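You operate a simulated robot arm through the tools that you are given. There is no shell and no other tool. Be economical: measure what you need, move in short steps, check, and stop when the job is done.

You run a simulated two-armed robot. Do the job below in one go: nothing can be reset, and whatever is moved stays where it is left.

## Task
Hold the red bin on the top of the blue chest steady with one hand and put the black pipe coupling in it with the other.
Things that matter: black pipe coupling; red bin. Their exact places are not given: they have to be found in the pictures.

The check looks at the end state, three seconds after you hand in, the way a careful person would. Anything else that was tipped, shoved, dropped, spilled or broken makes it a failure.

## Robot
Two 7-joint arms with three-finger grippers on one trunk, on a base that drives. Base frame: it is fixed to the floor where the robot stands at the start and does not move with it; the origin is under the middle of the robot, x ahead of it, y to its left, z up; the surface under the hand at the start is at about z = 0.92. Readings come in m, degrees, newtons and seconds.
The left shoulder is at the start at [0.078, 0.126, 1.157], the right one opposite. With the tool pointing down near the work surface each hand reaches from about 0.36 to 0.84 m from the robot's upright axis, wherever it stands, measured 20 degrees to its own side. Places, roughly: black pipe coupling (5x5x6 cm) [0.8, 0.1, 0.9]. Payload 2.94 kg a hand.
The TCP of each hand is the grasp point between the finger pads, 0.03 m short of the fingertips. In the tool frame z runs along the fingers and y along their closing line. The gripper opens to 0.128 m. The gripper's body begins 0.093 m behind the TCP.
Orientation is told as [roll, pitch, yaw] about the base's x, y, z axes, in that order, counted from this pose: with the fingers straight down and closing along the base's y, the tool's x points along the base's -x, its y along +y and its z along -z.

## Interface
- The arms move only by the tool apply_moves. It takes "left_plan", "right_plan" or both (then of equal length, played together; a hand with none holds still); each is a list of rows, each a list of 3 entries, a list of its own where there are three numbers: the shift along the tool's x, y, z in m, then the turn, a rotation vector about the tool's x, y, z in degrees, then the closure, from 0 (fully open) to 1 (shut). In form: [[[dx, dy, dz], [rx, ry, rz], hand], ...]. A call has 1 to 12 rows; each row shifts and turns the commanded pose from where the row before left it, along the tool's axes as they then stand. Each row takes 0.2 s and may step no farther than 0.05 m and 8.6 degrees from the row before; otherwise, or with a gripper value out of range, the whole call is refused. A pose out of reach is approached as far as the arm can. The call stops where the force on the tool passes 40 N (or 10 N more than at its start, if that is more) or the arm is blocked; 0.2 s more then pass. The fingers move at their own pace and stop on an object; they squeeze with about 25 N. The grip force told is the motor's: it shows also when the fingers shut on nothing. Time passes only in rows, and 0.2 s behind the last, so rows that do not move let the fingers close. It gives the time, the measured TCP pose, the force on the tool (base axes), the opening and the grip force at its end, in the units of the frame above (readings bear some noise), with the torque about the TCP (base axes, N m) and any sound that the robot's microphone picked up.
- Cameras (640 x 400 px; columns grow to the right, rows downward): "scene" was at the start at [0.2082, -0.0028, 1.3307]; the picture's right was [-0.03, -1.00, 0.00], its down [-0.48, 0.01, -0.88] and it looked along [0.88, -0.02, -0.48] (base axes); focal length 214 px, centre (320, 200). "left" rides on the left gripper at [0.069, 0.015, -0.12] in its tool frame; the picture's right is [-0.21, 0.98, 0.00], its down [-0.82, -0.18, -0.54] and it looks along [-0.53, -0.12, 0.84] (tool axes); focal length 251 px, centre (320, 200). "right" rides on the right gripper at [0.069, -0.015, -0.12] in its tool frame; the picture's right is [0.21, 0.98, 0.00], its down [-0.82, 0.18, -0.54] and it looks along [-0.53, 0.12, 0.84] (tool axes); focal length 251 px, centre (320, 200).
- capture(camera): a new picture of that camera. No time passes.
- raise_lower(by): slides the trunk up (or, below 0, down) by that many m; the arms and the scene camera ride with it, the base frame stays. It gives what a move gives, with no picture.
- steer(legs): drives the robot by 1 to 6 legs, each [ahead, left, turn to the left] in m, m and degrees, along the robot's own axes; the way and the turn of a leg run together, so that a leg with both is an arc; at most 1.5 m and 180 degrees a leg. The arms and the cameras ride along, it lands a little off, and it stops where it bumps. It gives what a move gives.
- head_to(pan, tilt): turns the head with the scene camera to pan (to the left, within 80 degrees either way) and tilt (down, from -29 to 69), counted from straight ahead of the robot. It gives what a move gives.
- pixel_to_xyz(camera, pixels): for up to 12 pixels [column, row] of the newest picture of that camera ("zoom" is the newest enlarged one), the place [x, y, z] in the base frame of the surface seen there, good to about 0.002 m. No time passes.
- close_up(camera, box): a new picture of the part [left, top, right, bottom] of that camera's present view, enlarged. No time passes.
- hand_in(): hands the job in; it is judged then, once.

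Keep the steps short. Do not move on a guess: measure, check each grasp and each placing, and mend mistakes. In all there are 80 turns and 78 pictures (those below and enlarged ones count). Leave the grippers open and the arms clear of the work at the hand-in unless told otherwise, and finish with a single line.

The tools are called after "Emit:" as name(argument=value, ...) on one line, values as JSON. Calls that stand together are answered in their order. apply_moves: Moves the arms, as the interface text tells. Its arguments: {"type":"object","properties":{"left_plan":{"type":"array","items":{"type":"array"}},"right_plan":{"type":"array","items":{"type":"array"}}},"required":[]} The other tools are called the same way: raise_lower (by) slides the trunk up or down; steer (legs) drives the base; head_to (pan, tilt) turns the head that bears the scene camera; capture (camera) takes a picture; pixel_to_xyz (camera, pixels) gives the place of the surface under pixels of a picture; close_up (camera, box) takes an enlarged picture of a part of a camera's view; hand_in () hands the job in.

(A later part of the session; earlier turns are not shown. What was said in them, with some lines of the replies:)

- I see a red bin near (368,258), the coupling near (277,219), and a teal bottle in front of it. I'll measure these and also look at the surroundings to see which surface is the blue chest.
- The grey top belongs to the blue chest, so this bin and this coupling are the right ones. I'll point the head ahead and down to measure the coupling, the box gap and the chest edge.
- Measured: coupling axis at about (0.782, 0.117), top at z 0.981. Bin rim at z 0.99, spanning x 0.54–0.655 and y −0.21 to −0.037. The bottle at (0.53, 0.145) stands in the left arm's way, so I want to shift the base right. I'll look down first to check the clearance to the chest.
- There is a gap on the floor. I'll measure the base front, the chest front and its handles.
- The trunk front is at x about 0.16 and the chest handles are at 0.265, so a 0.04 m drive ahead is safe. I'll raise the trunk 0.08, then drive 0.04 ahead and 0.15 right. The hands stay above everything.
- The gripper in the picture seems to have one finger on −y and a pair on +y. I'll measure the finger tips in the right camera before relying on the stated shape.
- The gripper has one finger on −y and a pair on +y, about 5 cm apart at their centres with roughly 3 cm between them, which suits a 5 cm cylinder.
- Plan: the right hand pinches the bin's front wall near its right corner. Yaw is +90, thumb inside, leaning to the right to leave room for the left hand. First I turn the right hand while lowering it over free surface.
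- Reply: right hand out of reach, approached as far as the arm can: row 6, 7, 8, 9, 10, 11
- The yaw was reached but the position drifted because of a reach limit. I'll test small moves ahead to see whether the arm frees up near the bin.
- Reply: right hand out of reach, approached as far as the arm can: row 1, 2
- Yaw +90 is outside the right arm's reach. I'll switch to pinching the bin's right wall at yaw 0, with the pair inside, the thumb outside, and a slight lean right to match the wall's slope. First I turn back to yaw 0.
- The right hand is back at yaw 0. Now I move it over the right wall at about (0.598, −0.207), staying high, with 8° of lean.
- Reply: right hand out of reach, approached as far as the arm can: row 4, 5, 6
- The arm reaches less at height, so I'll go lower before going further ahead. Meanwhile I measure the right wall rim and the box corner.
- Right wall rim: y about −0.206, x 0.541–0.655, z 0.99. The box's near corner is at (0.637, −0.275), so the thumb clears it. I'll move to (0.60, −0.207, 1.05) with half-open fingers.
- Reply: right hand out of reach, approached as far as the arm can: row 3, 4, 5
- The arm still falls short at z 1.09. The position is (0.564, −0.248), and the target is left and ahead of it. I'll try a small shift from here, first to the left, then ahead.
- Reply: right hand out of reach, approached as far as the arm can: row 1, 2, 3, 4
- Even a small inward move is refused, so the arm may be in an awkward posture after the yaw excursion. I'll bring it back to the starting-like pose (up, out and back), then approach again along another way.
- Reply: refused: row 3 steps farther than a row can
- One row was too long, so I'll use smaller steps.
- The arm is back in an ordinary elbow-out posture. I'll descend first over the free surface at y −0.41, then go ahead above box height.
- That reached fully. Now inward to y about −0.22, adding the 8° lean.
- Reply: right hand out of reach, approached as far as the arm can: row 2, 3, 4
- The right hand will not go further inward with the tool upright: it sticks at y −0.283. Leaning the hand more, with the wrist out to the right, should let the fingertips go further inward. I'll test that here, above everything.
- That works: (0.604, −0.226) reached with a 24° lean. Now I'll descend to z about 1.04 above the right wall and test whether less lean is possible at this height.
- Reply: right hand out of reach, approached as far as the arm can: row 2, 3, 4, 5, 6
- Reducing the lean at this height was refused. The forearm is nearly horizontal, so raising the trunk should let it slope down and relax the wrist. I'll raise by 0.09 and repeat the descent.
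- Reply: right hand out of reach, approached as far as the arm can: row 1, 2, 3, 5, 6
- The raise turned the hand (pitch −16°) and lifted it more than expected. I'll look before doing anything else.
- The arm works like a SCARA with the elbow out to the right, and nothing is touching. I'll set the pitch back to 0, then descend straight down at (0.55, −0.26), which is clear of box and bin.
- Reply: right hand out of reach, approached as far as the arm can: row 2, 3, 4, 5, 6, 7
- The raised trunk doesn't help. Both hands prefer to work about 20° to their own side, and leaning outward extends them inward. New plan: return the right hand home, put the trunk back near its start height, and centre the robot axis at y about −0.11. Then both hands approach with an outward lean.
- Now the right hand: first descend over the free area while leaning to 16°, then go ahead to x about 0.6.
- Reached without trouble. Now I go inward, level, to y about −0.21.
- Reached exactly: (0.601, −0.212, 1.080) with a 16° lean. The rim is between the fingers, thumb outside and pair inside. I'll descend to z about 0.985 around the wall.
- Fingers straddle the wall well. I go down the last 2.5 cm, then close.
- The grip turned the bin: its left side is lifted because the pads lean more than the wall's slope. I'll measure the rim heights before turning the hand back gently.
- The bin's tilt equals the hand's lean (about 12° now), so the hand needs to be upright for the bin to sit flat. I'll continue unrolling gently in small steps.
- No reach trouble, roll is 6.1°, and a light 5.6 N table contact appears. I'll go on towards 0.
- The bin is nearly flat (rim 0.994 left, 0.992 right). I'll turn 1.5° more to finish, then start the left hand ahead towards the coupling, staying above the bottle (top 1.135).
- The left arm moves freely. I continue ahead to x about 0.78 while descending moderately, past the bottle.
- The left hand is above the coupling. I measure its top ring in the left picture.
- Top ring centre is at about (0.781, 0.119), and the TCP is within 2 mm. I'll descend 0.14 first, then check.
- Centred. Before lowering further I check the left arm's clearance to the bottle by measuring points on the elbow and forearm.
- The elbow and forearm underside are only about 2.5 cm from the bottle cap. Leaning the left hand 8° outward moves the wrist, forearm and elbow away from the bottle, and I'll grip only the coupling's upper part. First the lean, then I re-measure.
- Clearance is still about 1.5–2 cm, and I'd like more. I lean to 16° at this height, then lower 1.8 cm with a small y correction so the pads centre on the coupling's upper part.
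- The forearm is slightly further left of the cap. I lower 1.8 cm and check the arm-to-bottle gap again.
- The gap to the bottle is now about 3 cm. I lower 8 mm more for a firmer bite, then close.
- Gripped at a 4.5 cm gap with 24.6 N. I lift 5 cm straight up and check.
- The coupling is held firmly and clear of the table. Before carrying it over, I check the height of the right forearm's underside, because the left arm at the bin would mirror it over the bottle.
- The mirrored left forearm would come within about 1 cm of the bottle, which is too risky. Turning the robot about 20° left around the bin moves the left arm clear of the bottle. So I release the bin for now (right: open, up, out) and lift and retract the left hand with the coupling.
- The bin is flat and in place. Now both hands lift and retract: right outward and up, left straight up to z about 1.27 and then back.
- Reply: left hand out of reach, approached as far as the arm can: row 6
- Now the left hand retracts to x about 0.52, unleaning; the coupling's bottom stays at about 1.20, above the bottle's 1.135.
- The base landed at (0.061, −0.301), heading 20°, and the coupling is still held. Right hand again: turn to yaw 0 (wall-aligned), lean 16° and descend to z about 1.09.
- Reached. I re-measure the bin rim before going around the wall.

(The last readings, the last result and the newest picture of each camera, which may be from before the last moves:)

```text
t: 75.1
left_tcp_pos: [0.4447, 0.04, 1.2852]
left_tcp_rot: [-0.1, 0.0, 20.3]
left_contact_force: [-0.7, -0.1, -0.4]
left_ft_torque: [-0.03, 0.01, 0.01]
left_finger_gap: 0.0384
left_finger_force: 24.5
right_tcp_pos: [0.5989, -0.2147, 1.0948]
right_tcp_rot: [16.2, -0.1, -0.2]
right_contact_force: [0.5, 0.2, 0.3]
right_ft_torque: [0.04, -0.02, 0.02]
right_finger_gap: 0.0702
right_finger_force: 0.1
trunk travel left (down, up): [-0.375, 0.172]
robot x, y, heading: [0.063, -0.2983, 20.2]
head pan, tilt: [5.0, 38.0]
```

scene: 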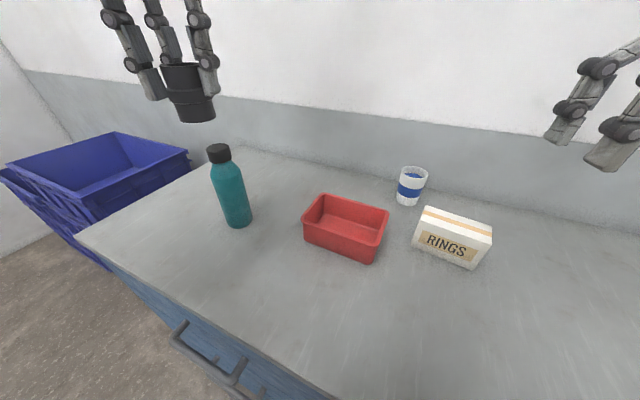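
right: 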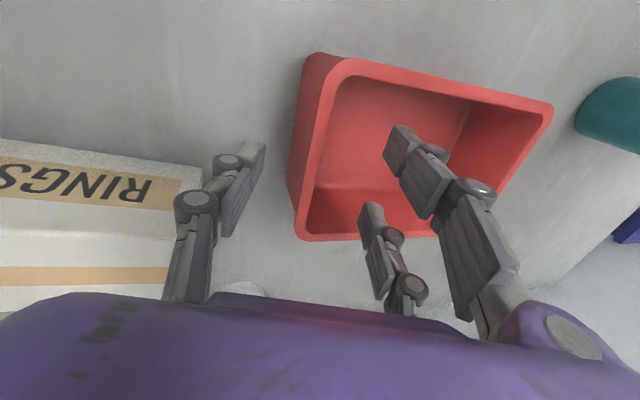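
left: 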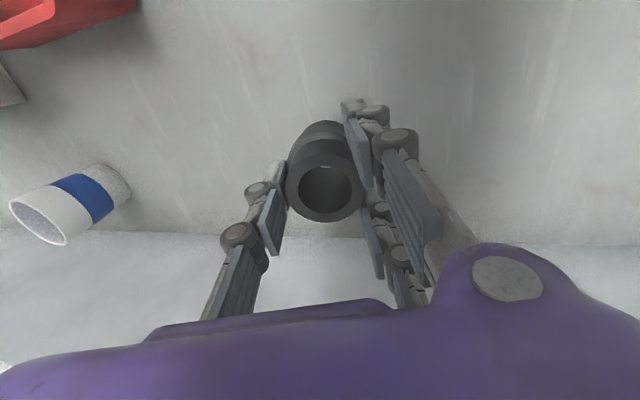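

The bin hasn't moved: rim y about −0.205. I descend to z about 1.015 while turning the hand upright.

Emit:
apply_moves(right_plan=[[[0, -0.003, 0.02], [4, 0, 0], 0.45], [[0, -0.0018, 0.02], [4, 0, 0], 0.45], [[0, -0.0004, 0.02], [4, 0, 0], 0.45], [[0, 0.001, 0.02], [4, 0, 0], 0.45], [[0, 0, 0], [0, 0, 0], 0.45]])

Emit:
capture(camera="right")

```text
t: 76.3
left_tcp_pos: [0.4443, 0.0406, 1.2849]
left_tcp_rot: [-0.1, 0.1, 20.2]
left_contact_force: [1.0, 0.1, -0.9]
left_ft_torque: [0.02, -0.03, 0.0]
left_finger_gap: 0.0384
left_finger_force: 24.8
right_tcp_pos: [0.6002, -0.2043, 1.0163]
right_tcp_rot: [0.1, -0.1, -0.1]
right_contact_force: [-0.2, -0.1, -0.1]
right_ft_torque: [0.0, -0.02, -0.02]
right_finger_gap: 0.0706
right_finger_force: 0.0
trunk travel left (down, up): [-0.375, 0.172]
robot x, y, heading: [0.0596, -0.3039, 20.3]
head pan, tilt: [5.0, 38.0]
```

```text
27 pictures are left
```

right: 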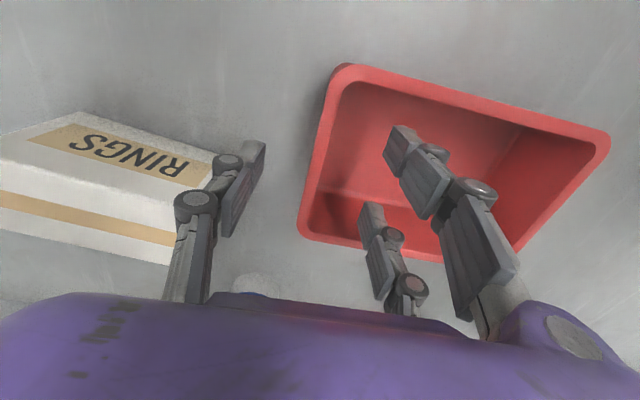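

Upright and well placed. I descend 3 cm and close.

Emit:
apply_moves(right_plan=[[[0, -0.0005, 0.015], [0, 0, 0], 0.45], [[0, 0, 0.016], [0, 0, 0], 0.45], [[0, 0, 0], [0, 0, 0], 0.7], [[0, 0, 0], [0, 0, 0], 0.85], [[0, 0, 0], [0, 0, 0], 1], [[0, 0, 0], [0, 0, 0], 1]])

Emit:
capture(camera="scene")

Emit:
pixel_to_xyz(camera="scene", pixels=[[304, 222], [322, 196], [340, 235], [372, 243], [355, 202], [303, 238], [374, 260]])

```text
t: 77.7
left_tcp_pos: [0.4444, 0.0414, 1.2866]
left_tcp_rot: [0.0, 0.1, 20.1]
left_contact_force: [0.6, -0.1, -1.1]
left_ft_torque: [-0.03, 0.01, 0.0]
left_finger_gap: 0.0382
left_finger_force: 25.0
right_tcp_pos: [0.5988, -0.2046, 0.9836]
right_tcp_rot: [0.3, -0.2, 0.0]
right_contact_force: [-0.8, 0.3, -0.7]
right_ft_torque: [0.02, 0.04, 0.04]
right_finger_gap: 0.0061
right_finger_force: 25.0
trunk travel left (down, up): [-0.375, 0.172]
robot x, y, heading: [0.0566, -0.2992, 20.2]
head pan, tilt: [5.0, 38.0]
```

```text
26 pictures are left
```

scene: 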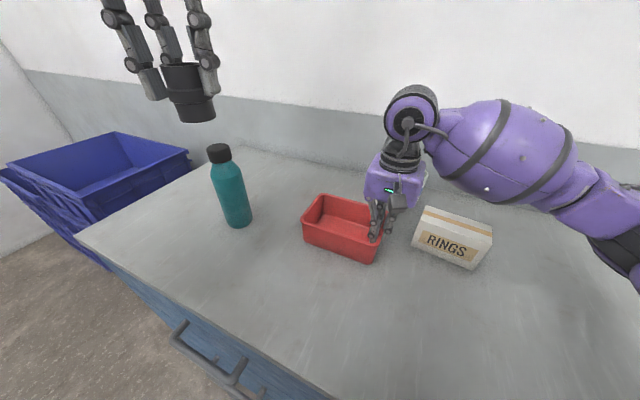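

```text
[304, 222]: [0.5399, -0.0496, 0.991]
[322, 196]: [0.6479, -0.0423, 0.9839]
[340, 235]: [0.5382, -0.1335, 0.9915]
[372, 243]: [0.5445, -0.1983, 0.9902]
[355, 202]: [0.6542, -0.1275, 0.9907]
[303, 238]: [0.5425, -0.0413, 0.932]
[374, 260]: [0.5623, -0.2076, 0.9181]
```

The bin is gripped and flat: rim 0.990–0.991 all round. Now the left hand leans outward 24° in place and moves to a first waypoint above the bin's left end.

Emit:
apply_moves(left_plan=[[[0, 0, 0], [4, 0, 0], 1], [[0, 0, 0], [4, 0, 0], 1], [[0, 0, 0], [4, 0, 0], 1], [[0, 0, 0], [4, 0, 0], 1], [[0, 0, 0], [4, 0, 0], 1], [[0, 0, 0], [4, 0, 0], 1], [[-0.0222, -0.014, 0.025], [0, 0, 0], 1], [[-0.0222, -0.014, 0.025], [0, 0, 0], 1], [[-0.0222, -0.014, 0.025], [0, 0, 0], 1]])

Emit:
capture(camera="scene")

```text
t: 79.7
left_tcp_pos: [0.5334, -0.0026, 1.2349]
left_tcp_rot: [-24.2, 0.2, 20.3]
left_contact_force: [0.8, -0.1, -0.2]
left_ft_torque: [-0.01, 0.0, 0.02]
left_finger_gap: 0.0384
left_finger_force: 25.1
right_tcp_pos: [0.6022, -0.2042, 0.9839]
right_tcp_rot: [0.1, -0.2, 0.1]
right_contact_force: [-0.2, -0.4, -0.6]
right_ft_torque: [0.01, -0.02, -0.04]
right_finger_gap: 0.0061
right_finger_force: 25.1
trunk travel left (down, up): [-0.375, 0.172]
robot x, y, heading: [0.0582, -0.3007, 20.4]
head pan, tilt: [5.0, 38.0]
```

```text
25 pictures are left
```

scene: 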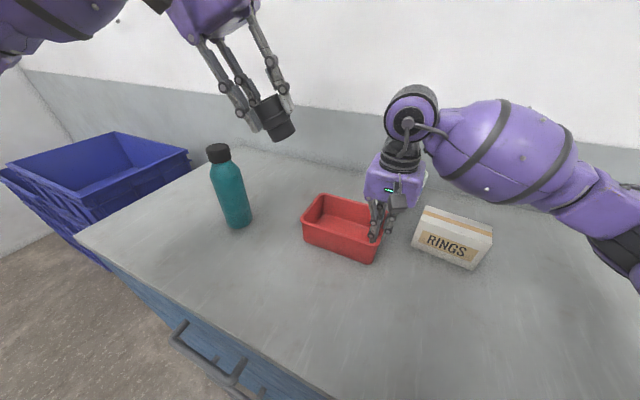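

On course and clear. Continue to about (0.595, −0.05, 1.10).

Emit:
apply_moves(left_plan=[[[-0.0105, -0.0012, 0.0375], [0, 0, 0], 1], [[-0.0105, -0.0012, 0.0375], [0, 0, 0], 1], [[-0.0105, -0.0012, 0.0375], [0, 0, 0], 1], [[-0.0105, -0.0012, 0.0375], [0, 0, 0], 1], [[0, 0, 0], [0, 0, 0], 1]])

Emit:
capture(camera="scene")

Emit:
capture(camera="left")

```text
t: 80.9
left_tcp_pos: [0.5921, -0.0463, 1.099]
left_tcp_rot: [-24.0, 0.1, 20.3]
left_contact_force: [0.7, 0.2, 0.1]
left_ft_torque: [0.02, -0.01, 0.01]
left_finger_gap: 0.0383
left_finger_force: 24.4
right_tcp_pos: [0.5989, -0.2048, 0.9849]
right_tcp_rot: [0.1, -0.2, 0.0]
right_contact_force: [-0.1, -0.1, 1.0]
right_ft_torque: [0.01, 0.04, 0.04]
right_finger_gap: 0.006
right_finger_force: 25.1
trunk travel left (down, up): [-0.375, 0.172]
robot x, y, heading: [0.0591, -0.2995, 20.4]
head pan, tilt: [5.0, 38.0]
```

```text
24 pictures are left
```

scene: 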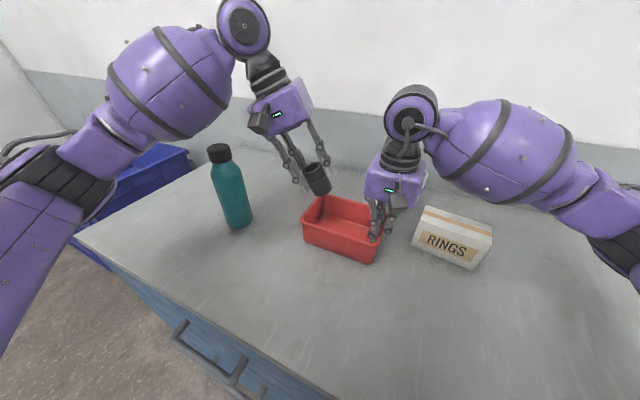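

```text
23 pictures are left
```

left: 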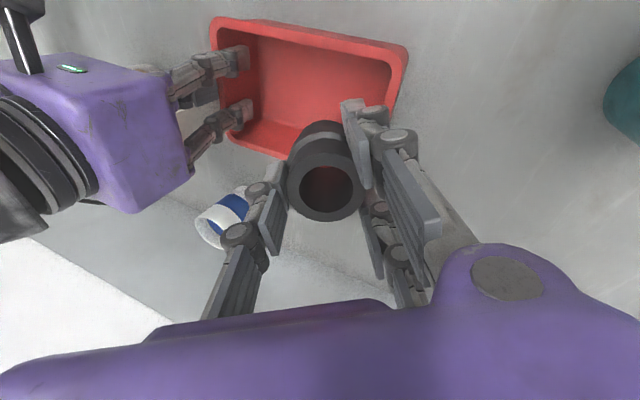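

The coupling is above the bin's left half and the right hand holds steady. I check the left forearm's clearance to the bottle before lowering.

Emit:
pixel_to_xyz(camera="scene", pixels=[[205, 132], [180, 138], [140, 140], [125, 165], [90, 190], [75, 210], [60, 250], [219, 150], [330, 190], [315, 195], [300, 115]])

```text
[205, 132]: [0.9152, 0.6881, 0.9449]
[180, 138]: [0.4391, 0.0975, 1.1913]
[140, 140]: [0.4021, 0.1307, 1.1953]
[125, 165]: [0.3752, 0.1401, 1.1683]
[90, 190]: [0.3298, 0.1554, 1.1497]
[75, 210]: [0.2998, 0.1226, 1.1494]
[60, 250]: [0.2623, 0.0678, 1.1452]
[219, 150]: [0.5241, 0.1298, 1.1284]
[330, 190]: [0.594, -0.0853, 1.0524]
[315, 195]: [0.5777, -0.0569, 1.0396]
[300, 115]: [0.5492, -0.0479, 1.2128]
```

The left forearm passes about 10 cm from the bottle. I lower along the slant into the bin.

Emit:
apply_moves(left_plan=[[[0.002, 0.0008, 0.02], [0, 0, 0], 1], [[0.002, 0.0008, 0.02], [0, 0, 0], 1], [[0.002, 0.0008, 0.02], [0, 0, 0], 1], [[0.002, 0.0008, 0.02], [0, 0, 0], 1], [[0, 0, 0], [0, 0, 0], 1]])

Emit:
close_up(camera="scene", box=[220, 80, 440, 280])

Emit:
capture(camera="left")

```text
t: 82.1
left_tcp_pos: [0.5956, -0.0798, 1.0247]
left_tcp_rot: [-24.1, 0.0, 20.3]
left_contact_force: [1.1, -0.3, -0.8]
left_ft_torque: [0.01, 0.0, -0.01]
left_finger_gap: 0.0381
left_finger_force: 24.8
right_tcp_pos: [0.6006, -0.2047, 0.9834]
right_tcp_rot: [0.2, -0.2, 0.0]
right_contact_force: [0.1, 0.3, -0.3]
right_ft_torque: [-0.01, 0.03, 0.0]
right_finger_gap: 0.006
right_finger_force: 24.9
trunk travel left (down, up): [-0.375, 0.172]
robot x, y, heading: [0.0569, -0.3011, 20.5]
head pan, tilt: [5.0, 38.0]
```

```text
2.00 times, centred on (330, 180) of scene
```

zoom: 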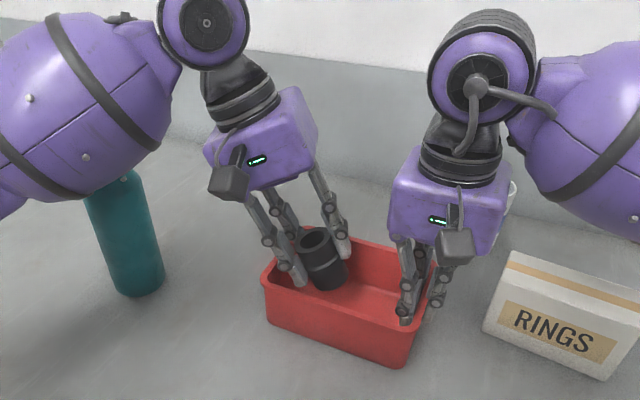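

```text
21 pictures are left
```

left: 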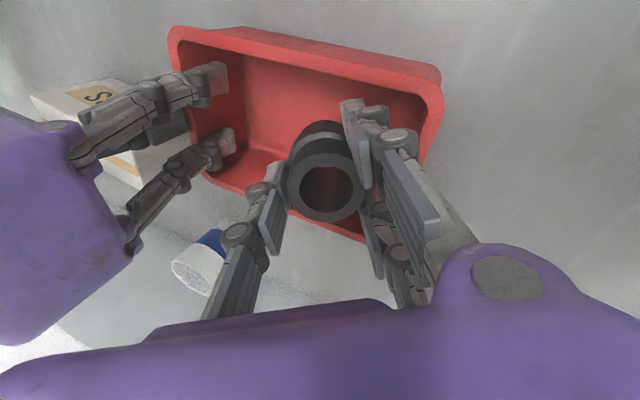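

The coupling is inside the rim outline, with fingers clear of the walls. I lower 3 cm more, watching the force.

Emit:
apply_moves(left_plan=[[[0.002, 0.002, 0.01], [0, 0, 0], 1], [[0.002, 0.002, 0.01], [0, 0, 0], 1], [[0.001, 0.002, 0.01], [0, 0, 0], 1], [[0, 0, 0], [0, 0, 0], 1]])

Emit:
close_up(camera="scene", box=[260, 140, 420, 280])

Emit:
close_up(camera="left", box=[160, 20, 480, 260])

```text
t: 83.1
left_tcp_pos: [0.592, -0.0878, 0.9958]
left_tcp_rot: [-24.1, 0.0, 20.2]
left_contact_force: [0.0, 0.0, 0.6]
left_ft_torque: [0.03, 0.01, -0.03]
left_finger_gap: 0.0384
left_finger_force: 24.8
right_tcp_pos: [0.5996, -0.2033, 0.9845]
right_tcp_rot: [0.2, -0.2, 0.0]
right_contact_force: [0.3, 1.3, -0.1]
right_ft_torque: [0.02, 0.06, 0.02]
right_finger_gap: 0.0057
right_finger_force: 25.2
trunk travel left (down, up): [-0.375, 0.172]
robot x, y, heading: [0.0592, -0.3027, 20.1]
head pan, tilt: [5.0, 38.0]
```

```text
2.86 times, centred on (340, 210) of scene
```

zoom: 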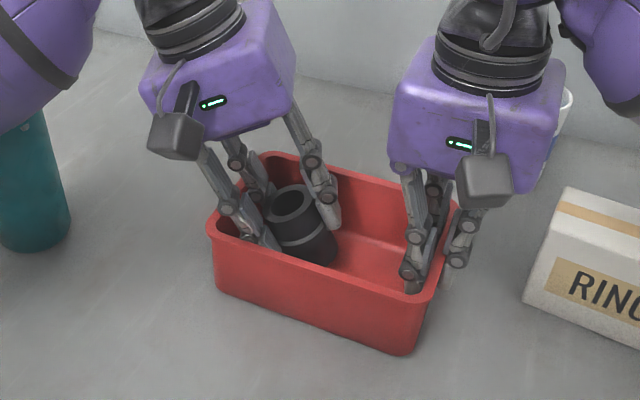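

```text
1.67 times, centred on (320, 140) of left
```

zoom: 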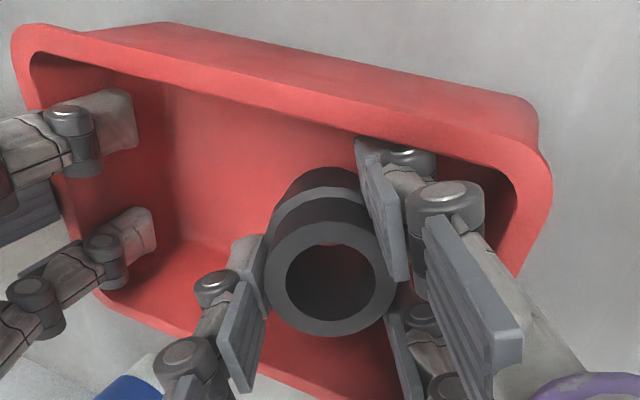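

All forces are about zero. The near pair finger is close to the front wall, so I shift 1 cm ahead, lower about 1.3 cm until the coupling almost touches the floor, then recheck.

Emit:
apply_moves(left_plan=[[[-0.009, 0.002, 0.0], [0, 0, 0], 1], [[0, 0.001, 0.006], [0, 0, 0], 1], [[0, 0.001, 0.006], [0, 0, 0], 1], [[0, 0, 0], [0, 0, 0], 1]])

Emit:
close_up(camera="left", box=[160, 20, 480, 260])

```text
t: 84.0
left_tcp_pos: [0.6035, -0.0876, 0.989]
left_tcp_rot: [-24.8, -0.4, 19.9]
left_contact_force: [-3.3, -4.6, 8.0]
left_ft_torque: [0.25, 0.04, -0.01]
left_finger_gap: 0.0383
left_finger_force: 24.5
right_tcp_pos: [0.5999, -0.2031, 0.9836]
right_tcp_rot: [0.5, -0.3, -0.1]
right_contact_force: [1.1, 3.7, 0.2]
right_ft_torque: [0.04, -0.02, -0.3]
right_finger_gap: 0.0062
right_finger_force: 24.9
trunk travel left (down, up): [-0.375, 0.172]
robot x, y, heading: [0.0607, -0.3015, 20.2]
head pan, tilt: [5.0, 38.0]
stopped in row 4 (left hand): the force on the tool passed its limit at 42 N (the readings are from after the stop); the commanded pose is now the measured one
```

```text
1.67 times, centred on (320, 140) of left
```

zoom: 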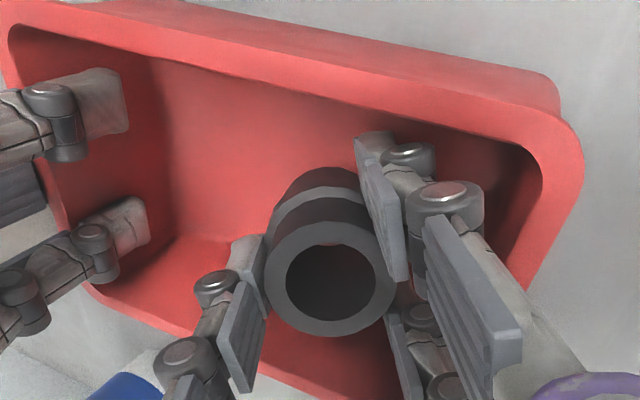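

The coupling is touching the bin floor (8 N left) and the right hand still holds at 25 N. I open the left hand part-way to release it.

Emit:
apply_moves(left_plan=[[[0, 0, 0], [0, 0, 0], 0.65], [[0, 0, 0], [0, 0, 0], 0.55], [[0, 0, 0], [0, 0, 0], 0.52], [[0, 0, 0], [0, 0, 0], 0.52]])

Emit:
close_up(camera="left", box=[160, 20, 480, 260])

Emit:
close_up(camera="scene", box=[260, 140, 420, 280])

```text
t: 85.0
left_tcp_pos: [0.6032, -0.0881, 0.988]
left_tcp_rot: [-24.6, -0.3, 19.9]
left_contact_force: [-0.1, -18.9, 8.2]
left_ft_torque: [0.48, -0.07, -0.21]
left_finger_gap: 0.0549
left_finger_force: 0.1
right_tcp_pos: [0.6007, -0.2027, 0.9851]
right_tcp_rot: [0.8, -0.4, 0.0]
right_contact_force: [2.7, 19.1, 1.8]
right_ft_torque: [0.31, -0.12, -0.31]
right_finger_gap: 0.006
right_finger_force: 25.1
trunk travel left (down, up): [-0.375, 0.172]
robot x, y, heading: [0.0605, -0.3024, 20.0]
head pan, tilt: [5.0, 38.0]
```

```text
1.67 times, centred on (320, 140) of left
```

zoom: 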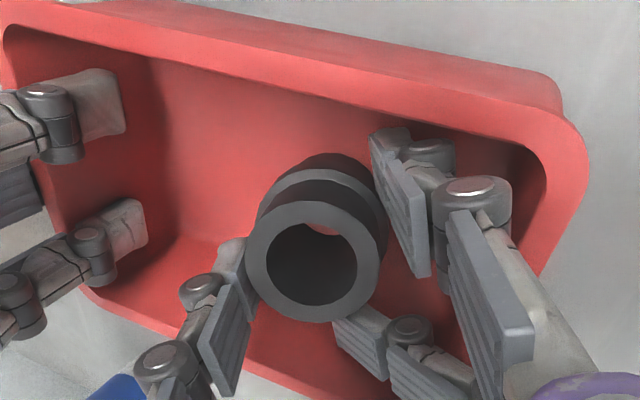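

```text
2.86 times, centred on (340, 210) of scene
```

zoom: 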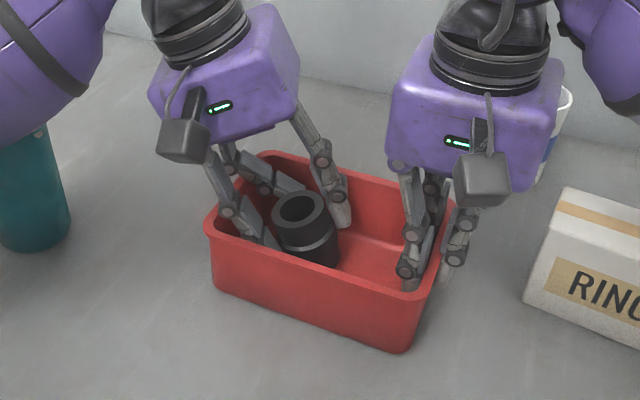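

The coupling is on the bin floor. The pair fingers press the left wall (19 N), so I close them slightly to relieve that and lift straight up slowly.

Emit:
apply_moves(left_plan=[[[0, -0.003, 0], [0, 0, 0], 0.6], [[0, -0.003, -0.005], [0, 0, 0], 0.6], [[0, -0.0035, -0.007], [0, 0, 0], 0.58]])

Emit:
close_up(camera="left", box=[160, 20, 480, 260])

```text
t: 85.8
left_tcp_pos: [0.6048, -0.0875, 1.0013]
left_tcp_rot: [-24.4, -0.3, 20.1]
left_contact_force: [1.0, -0.9, -0.1]
left_ft_torque: [0.02, -0.01, 0.01]
left_finger_gap: 0.0557
left_finger_force: 0.0
right_tcp_pos: [0.5993, -0.2028, 0.9832]
right_tcp_rot: [0.2, -0.2, -0.1]
right_contact_force: [-0.1, -0.1, -0.5]
right_ft_torque: [-0.01, -0.05, 0.03]
right_finger_gap: 0.0059
right_finger_force: 25.0
trunk travel left (down, up): [-0.375, 0.172]
robot x, y, heading: [0.0593, -0.2991, 20.2]
head pan, tilt: [5.0, 38.0]
```

```text
1.67 times, centred on (320, 140) of left
```

zoom: 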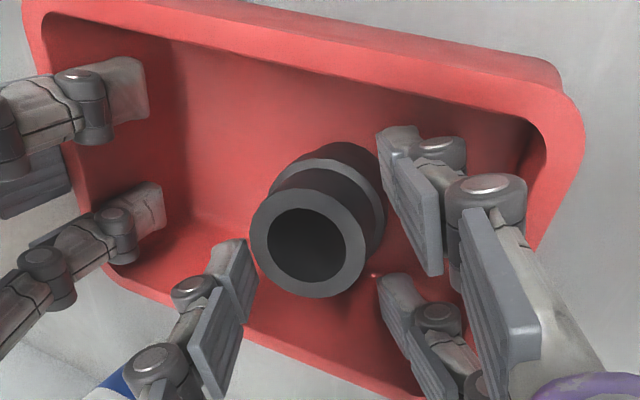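

Forces are zero and the coupling stands free. I lift the left hand straight up 10 cm.

Emit:
apply_moves(left_plan=[[[0, -0.0061, -0.0137], [0, 0, 0], 0.56], [[0, -0.0061, -0.0137], [0, 0, 0], 0.56], [[0, -0.0081, -0.0183], [0, 0, 0], 0.56], [[0, -0.0081, -0.0183], [0, 0, 0], 0.56], [[0, -0.0081, -0.0183], [0, 0, 0], 0.56], [[0, -0.0041, -0.0183], [0, 0, 0], 0.5]])

Emit:
capture(camera="scene")

Emit:
capture(camera="left")

```text
t: 87.2
left_tcp_pos: [0.6012, -0.0866, 1.1116]
left_tcp_rot: [-24.6, -0.4, 19.9]
left_contact_force: [-1.0, 0.2, 0.1]
left_ft_torque: [0.01, -0.01, -0.02]
left_finger_gap: 0.0638
left_finger_force: 0.0
right_tcp_pos: [0.5995, -0.2016, 0.9841]
right_tcp_rot: [0.5, -0.2, 0.0]
right_contact_force: [-0.1, -1.2, -0.4]
right_ft_torque: [0.03, -0.04, -0.05]
right_finger_gap: 0.0056
right_finger_force: 24.5
trunk travel left (down, up): [-0.375, 0.172]
robot x, y, heading: [0.0572, -0.3006, 20.3]
head pan, tilt: [5.0, 38.0]
```

```text
14 pictures are left
```

scene: 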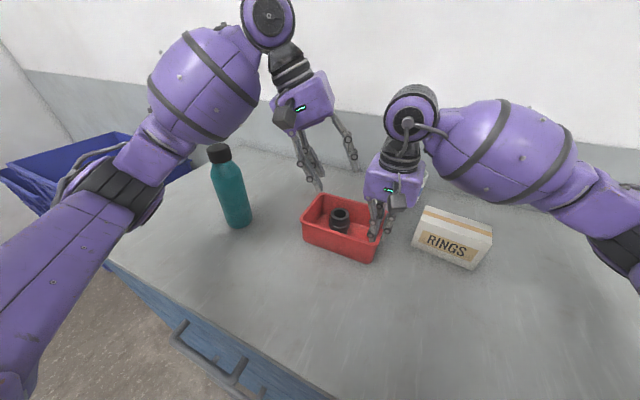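

```text
13 pictures are left
```

left: 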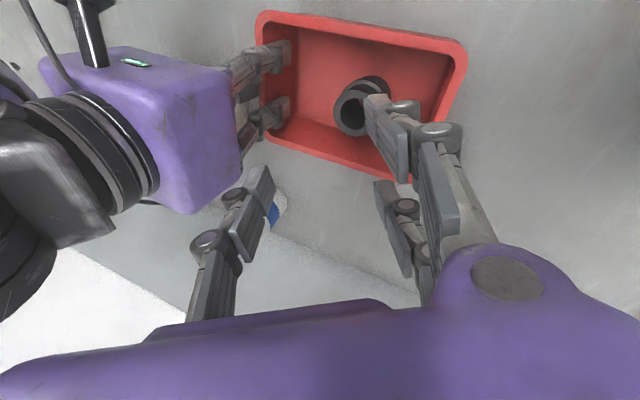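

The coupling stands in the bin. The left hand retreats along the way it came, up and back, then opens fully.

Emit:
apply_moves(left_plan=[[[0.0105, 0.0012, -0.0375], [0, 0, 0], 0.5], [[0.0105, 0.0012, -0.0375], [0, 0, 0], 0.5], [[0.0105, 0.0012, -0.0375], [0, 0, 0], 0.5], [[0.0105, 0.0012, -0.0375], [0, 0, 0], 0.3], [[0.0222, 0.014, -0.02], [0, 0, 0], 0], [[0.0222, 0.014, -0.02], [0, 0, 0], 0], [[0.0222, 0.014, -0.01], [0, 0, 0], 0]])

Emit:
apply_moves(right_plan=[[[0, 0, 0], [0, 0, 0], 0.7], [[0, 0, 0], [0, 0, 0], 0.48], [[0, 0, 0], [0, 0, 0], 0.48]])

Emit:
capture(camera="right")

```text
t: 88.8
left_tcp_pos: [0.4556, -0.0028, 1.2741]
left_tcp_rot: [-24.6, -0.4, 20.0]
left_contact_force: [-0.3, 0.3, -0.1]
left_ft_torque: [0.02, -0.04, 0.01]
left_finger_gap: 0.128
left_finger_force: 0.1
right_tcp_pos: [0.6002, -0.202, 0.9844]
right_tcp_rot: [0.5, -0.3, -0.1]
right_contact_force: [0.4, 0.3, 0.5]
right_ft_torque: [-0.02, -0.03, 0.01]
right_finger_gap: 0.0061
right_finger_force: 25.2
trunk travel left (down, up): [-0.375, 0.172]
robot x, y, heading: [0.0623, -0.2982, 20.3]
head pan, tilt: [5.0, 38.0]
```

```text
t: 89.6
left_tcp_pos: [0.4569, -0.0026, 1.272]
left_tcp_rot: [-24.7, -0.3, 20.0]
left_contact_force: [-0.1, -0.2, -0.9]
left_ft_torque: [0.0, -0.04, -0.04]
left_finger_gap: 0.1282
left_finger_force: 0.1
right_tcp_pos: [0.6007, -0.2028, 0.9846]
right_tcp_rot: [0.4, -0.3, -0.1]
right_contact_force: [-0.3, 0.2, 0.0]
right_ft_torque: [-0.06, 0.0, 0.02]
right_finger_gap: 0.0665
right_finger_force: 0.1
trunk travel left (down, up): [-0.375, 0.172]
robot x, y, heading: [0.061, -0.2975, 20.3]
head pan, tilt: [5.0, 38.0]
```

```text
12 pictures are left
```

right: 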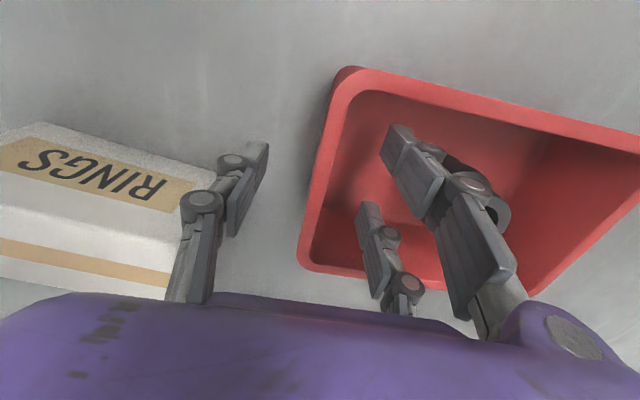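

The fingers are clear of the wall and the coupling. The right hand goes straight up, then outward as before.

Emit:
apply_moves(right_plan=[[[0, 0, -0.015], [0, 0, 0], 0.48], [[0, 0, -0.025], [0, 0, 0], 0.48], [[0, 0, -0.03], [-4, 0, 0], 0.48], [[0, -0.005, -0.03], [-4, 0, 0], 0.48], [[0, -0.01, -0.03], [-4, 0, 0], 0.48], [[0, -0.02, -0.02], [0, 0, 0], 0.3], [[0.015, -0.03, -0.015], [0, 0, 0], 0.2], [[0.015, -0.03, -0.015], [4, 0, 0], 0], [[0.015, -0.03, -0.015], [4, 0, 0], 0], [[0.01, -0.03, -0.02], [4, 0, 0], 0], [[0, -0.02, -0.02], [0, 0, 0], 0]])

Emit:
capture(camera="scene")

Emit:
close_up(camera="scene", box=[260, 150, 420, 280])

```text
t: 92.0
left_tcp_pos: [0.4568, -0.0028, 1.2727]
left_tcp_rot: [-24.6, -0.4, 19.8]
left_contact_force: [-0.1, 0.5, -0.1]
left_ft_torque: [0.02, 0.01, 0.0]
left_finger_gap: 0.1281
left_finger_force: 0.1
right_tcp_pos: [0.5406, -0.3982, 1.1907]
right_tcp_rot: [0.5, -0.3, -0.1]
right_contact_force: [-0.2, -0.4, -0.5]
right_ft_torque: [0.0, 0.03, 0.0]
right_finger_gap: 0.1277
right_finger_force: 0.0
trunk travel left (down, up): [-0.375, 0.172]
robot x, y, heading: [0.0595, -0.2975, 20.1]
head pan, tilt: [5.0, 38.0]
```

```text
11 pictures are left
```

scene: 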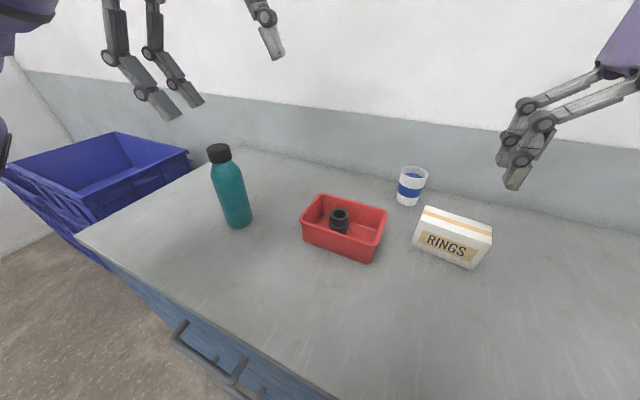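

```text
3.08 times, centred on (340, 215) of scene
```

zoom: 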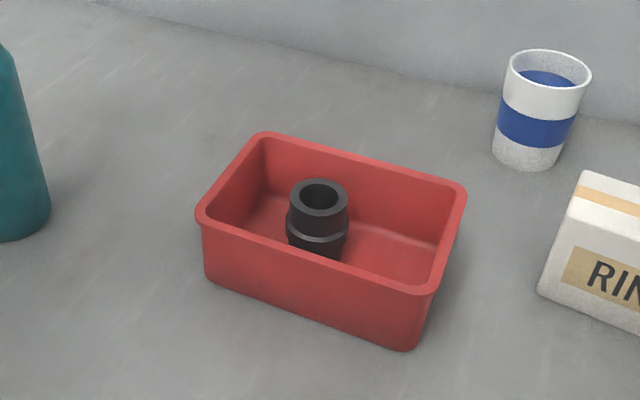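

The coupling stands upright in the bin. The bin sits flat in its place, and the bottle, cup and box haven't moved. Both grippers are open and clear, so I hand in.

Emit:
hand_in()

```text
The job is handed in.
```

The black pipe coupling is standing upright in the red bin; the right hand held the bin steady while the left put it in, and everything else is undisturbed.
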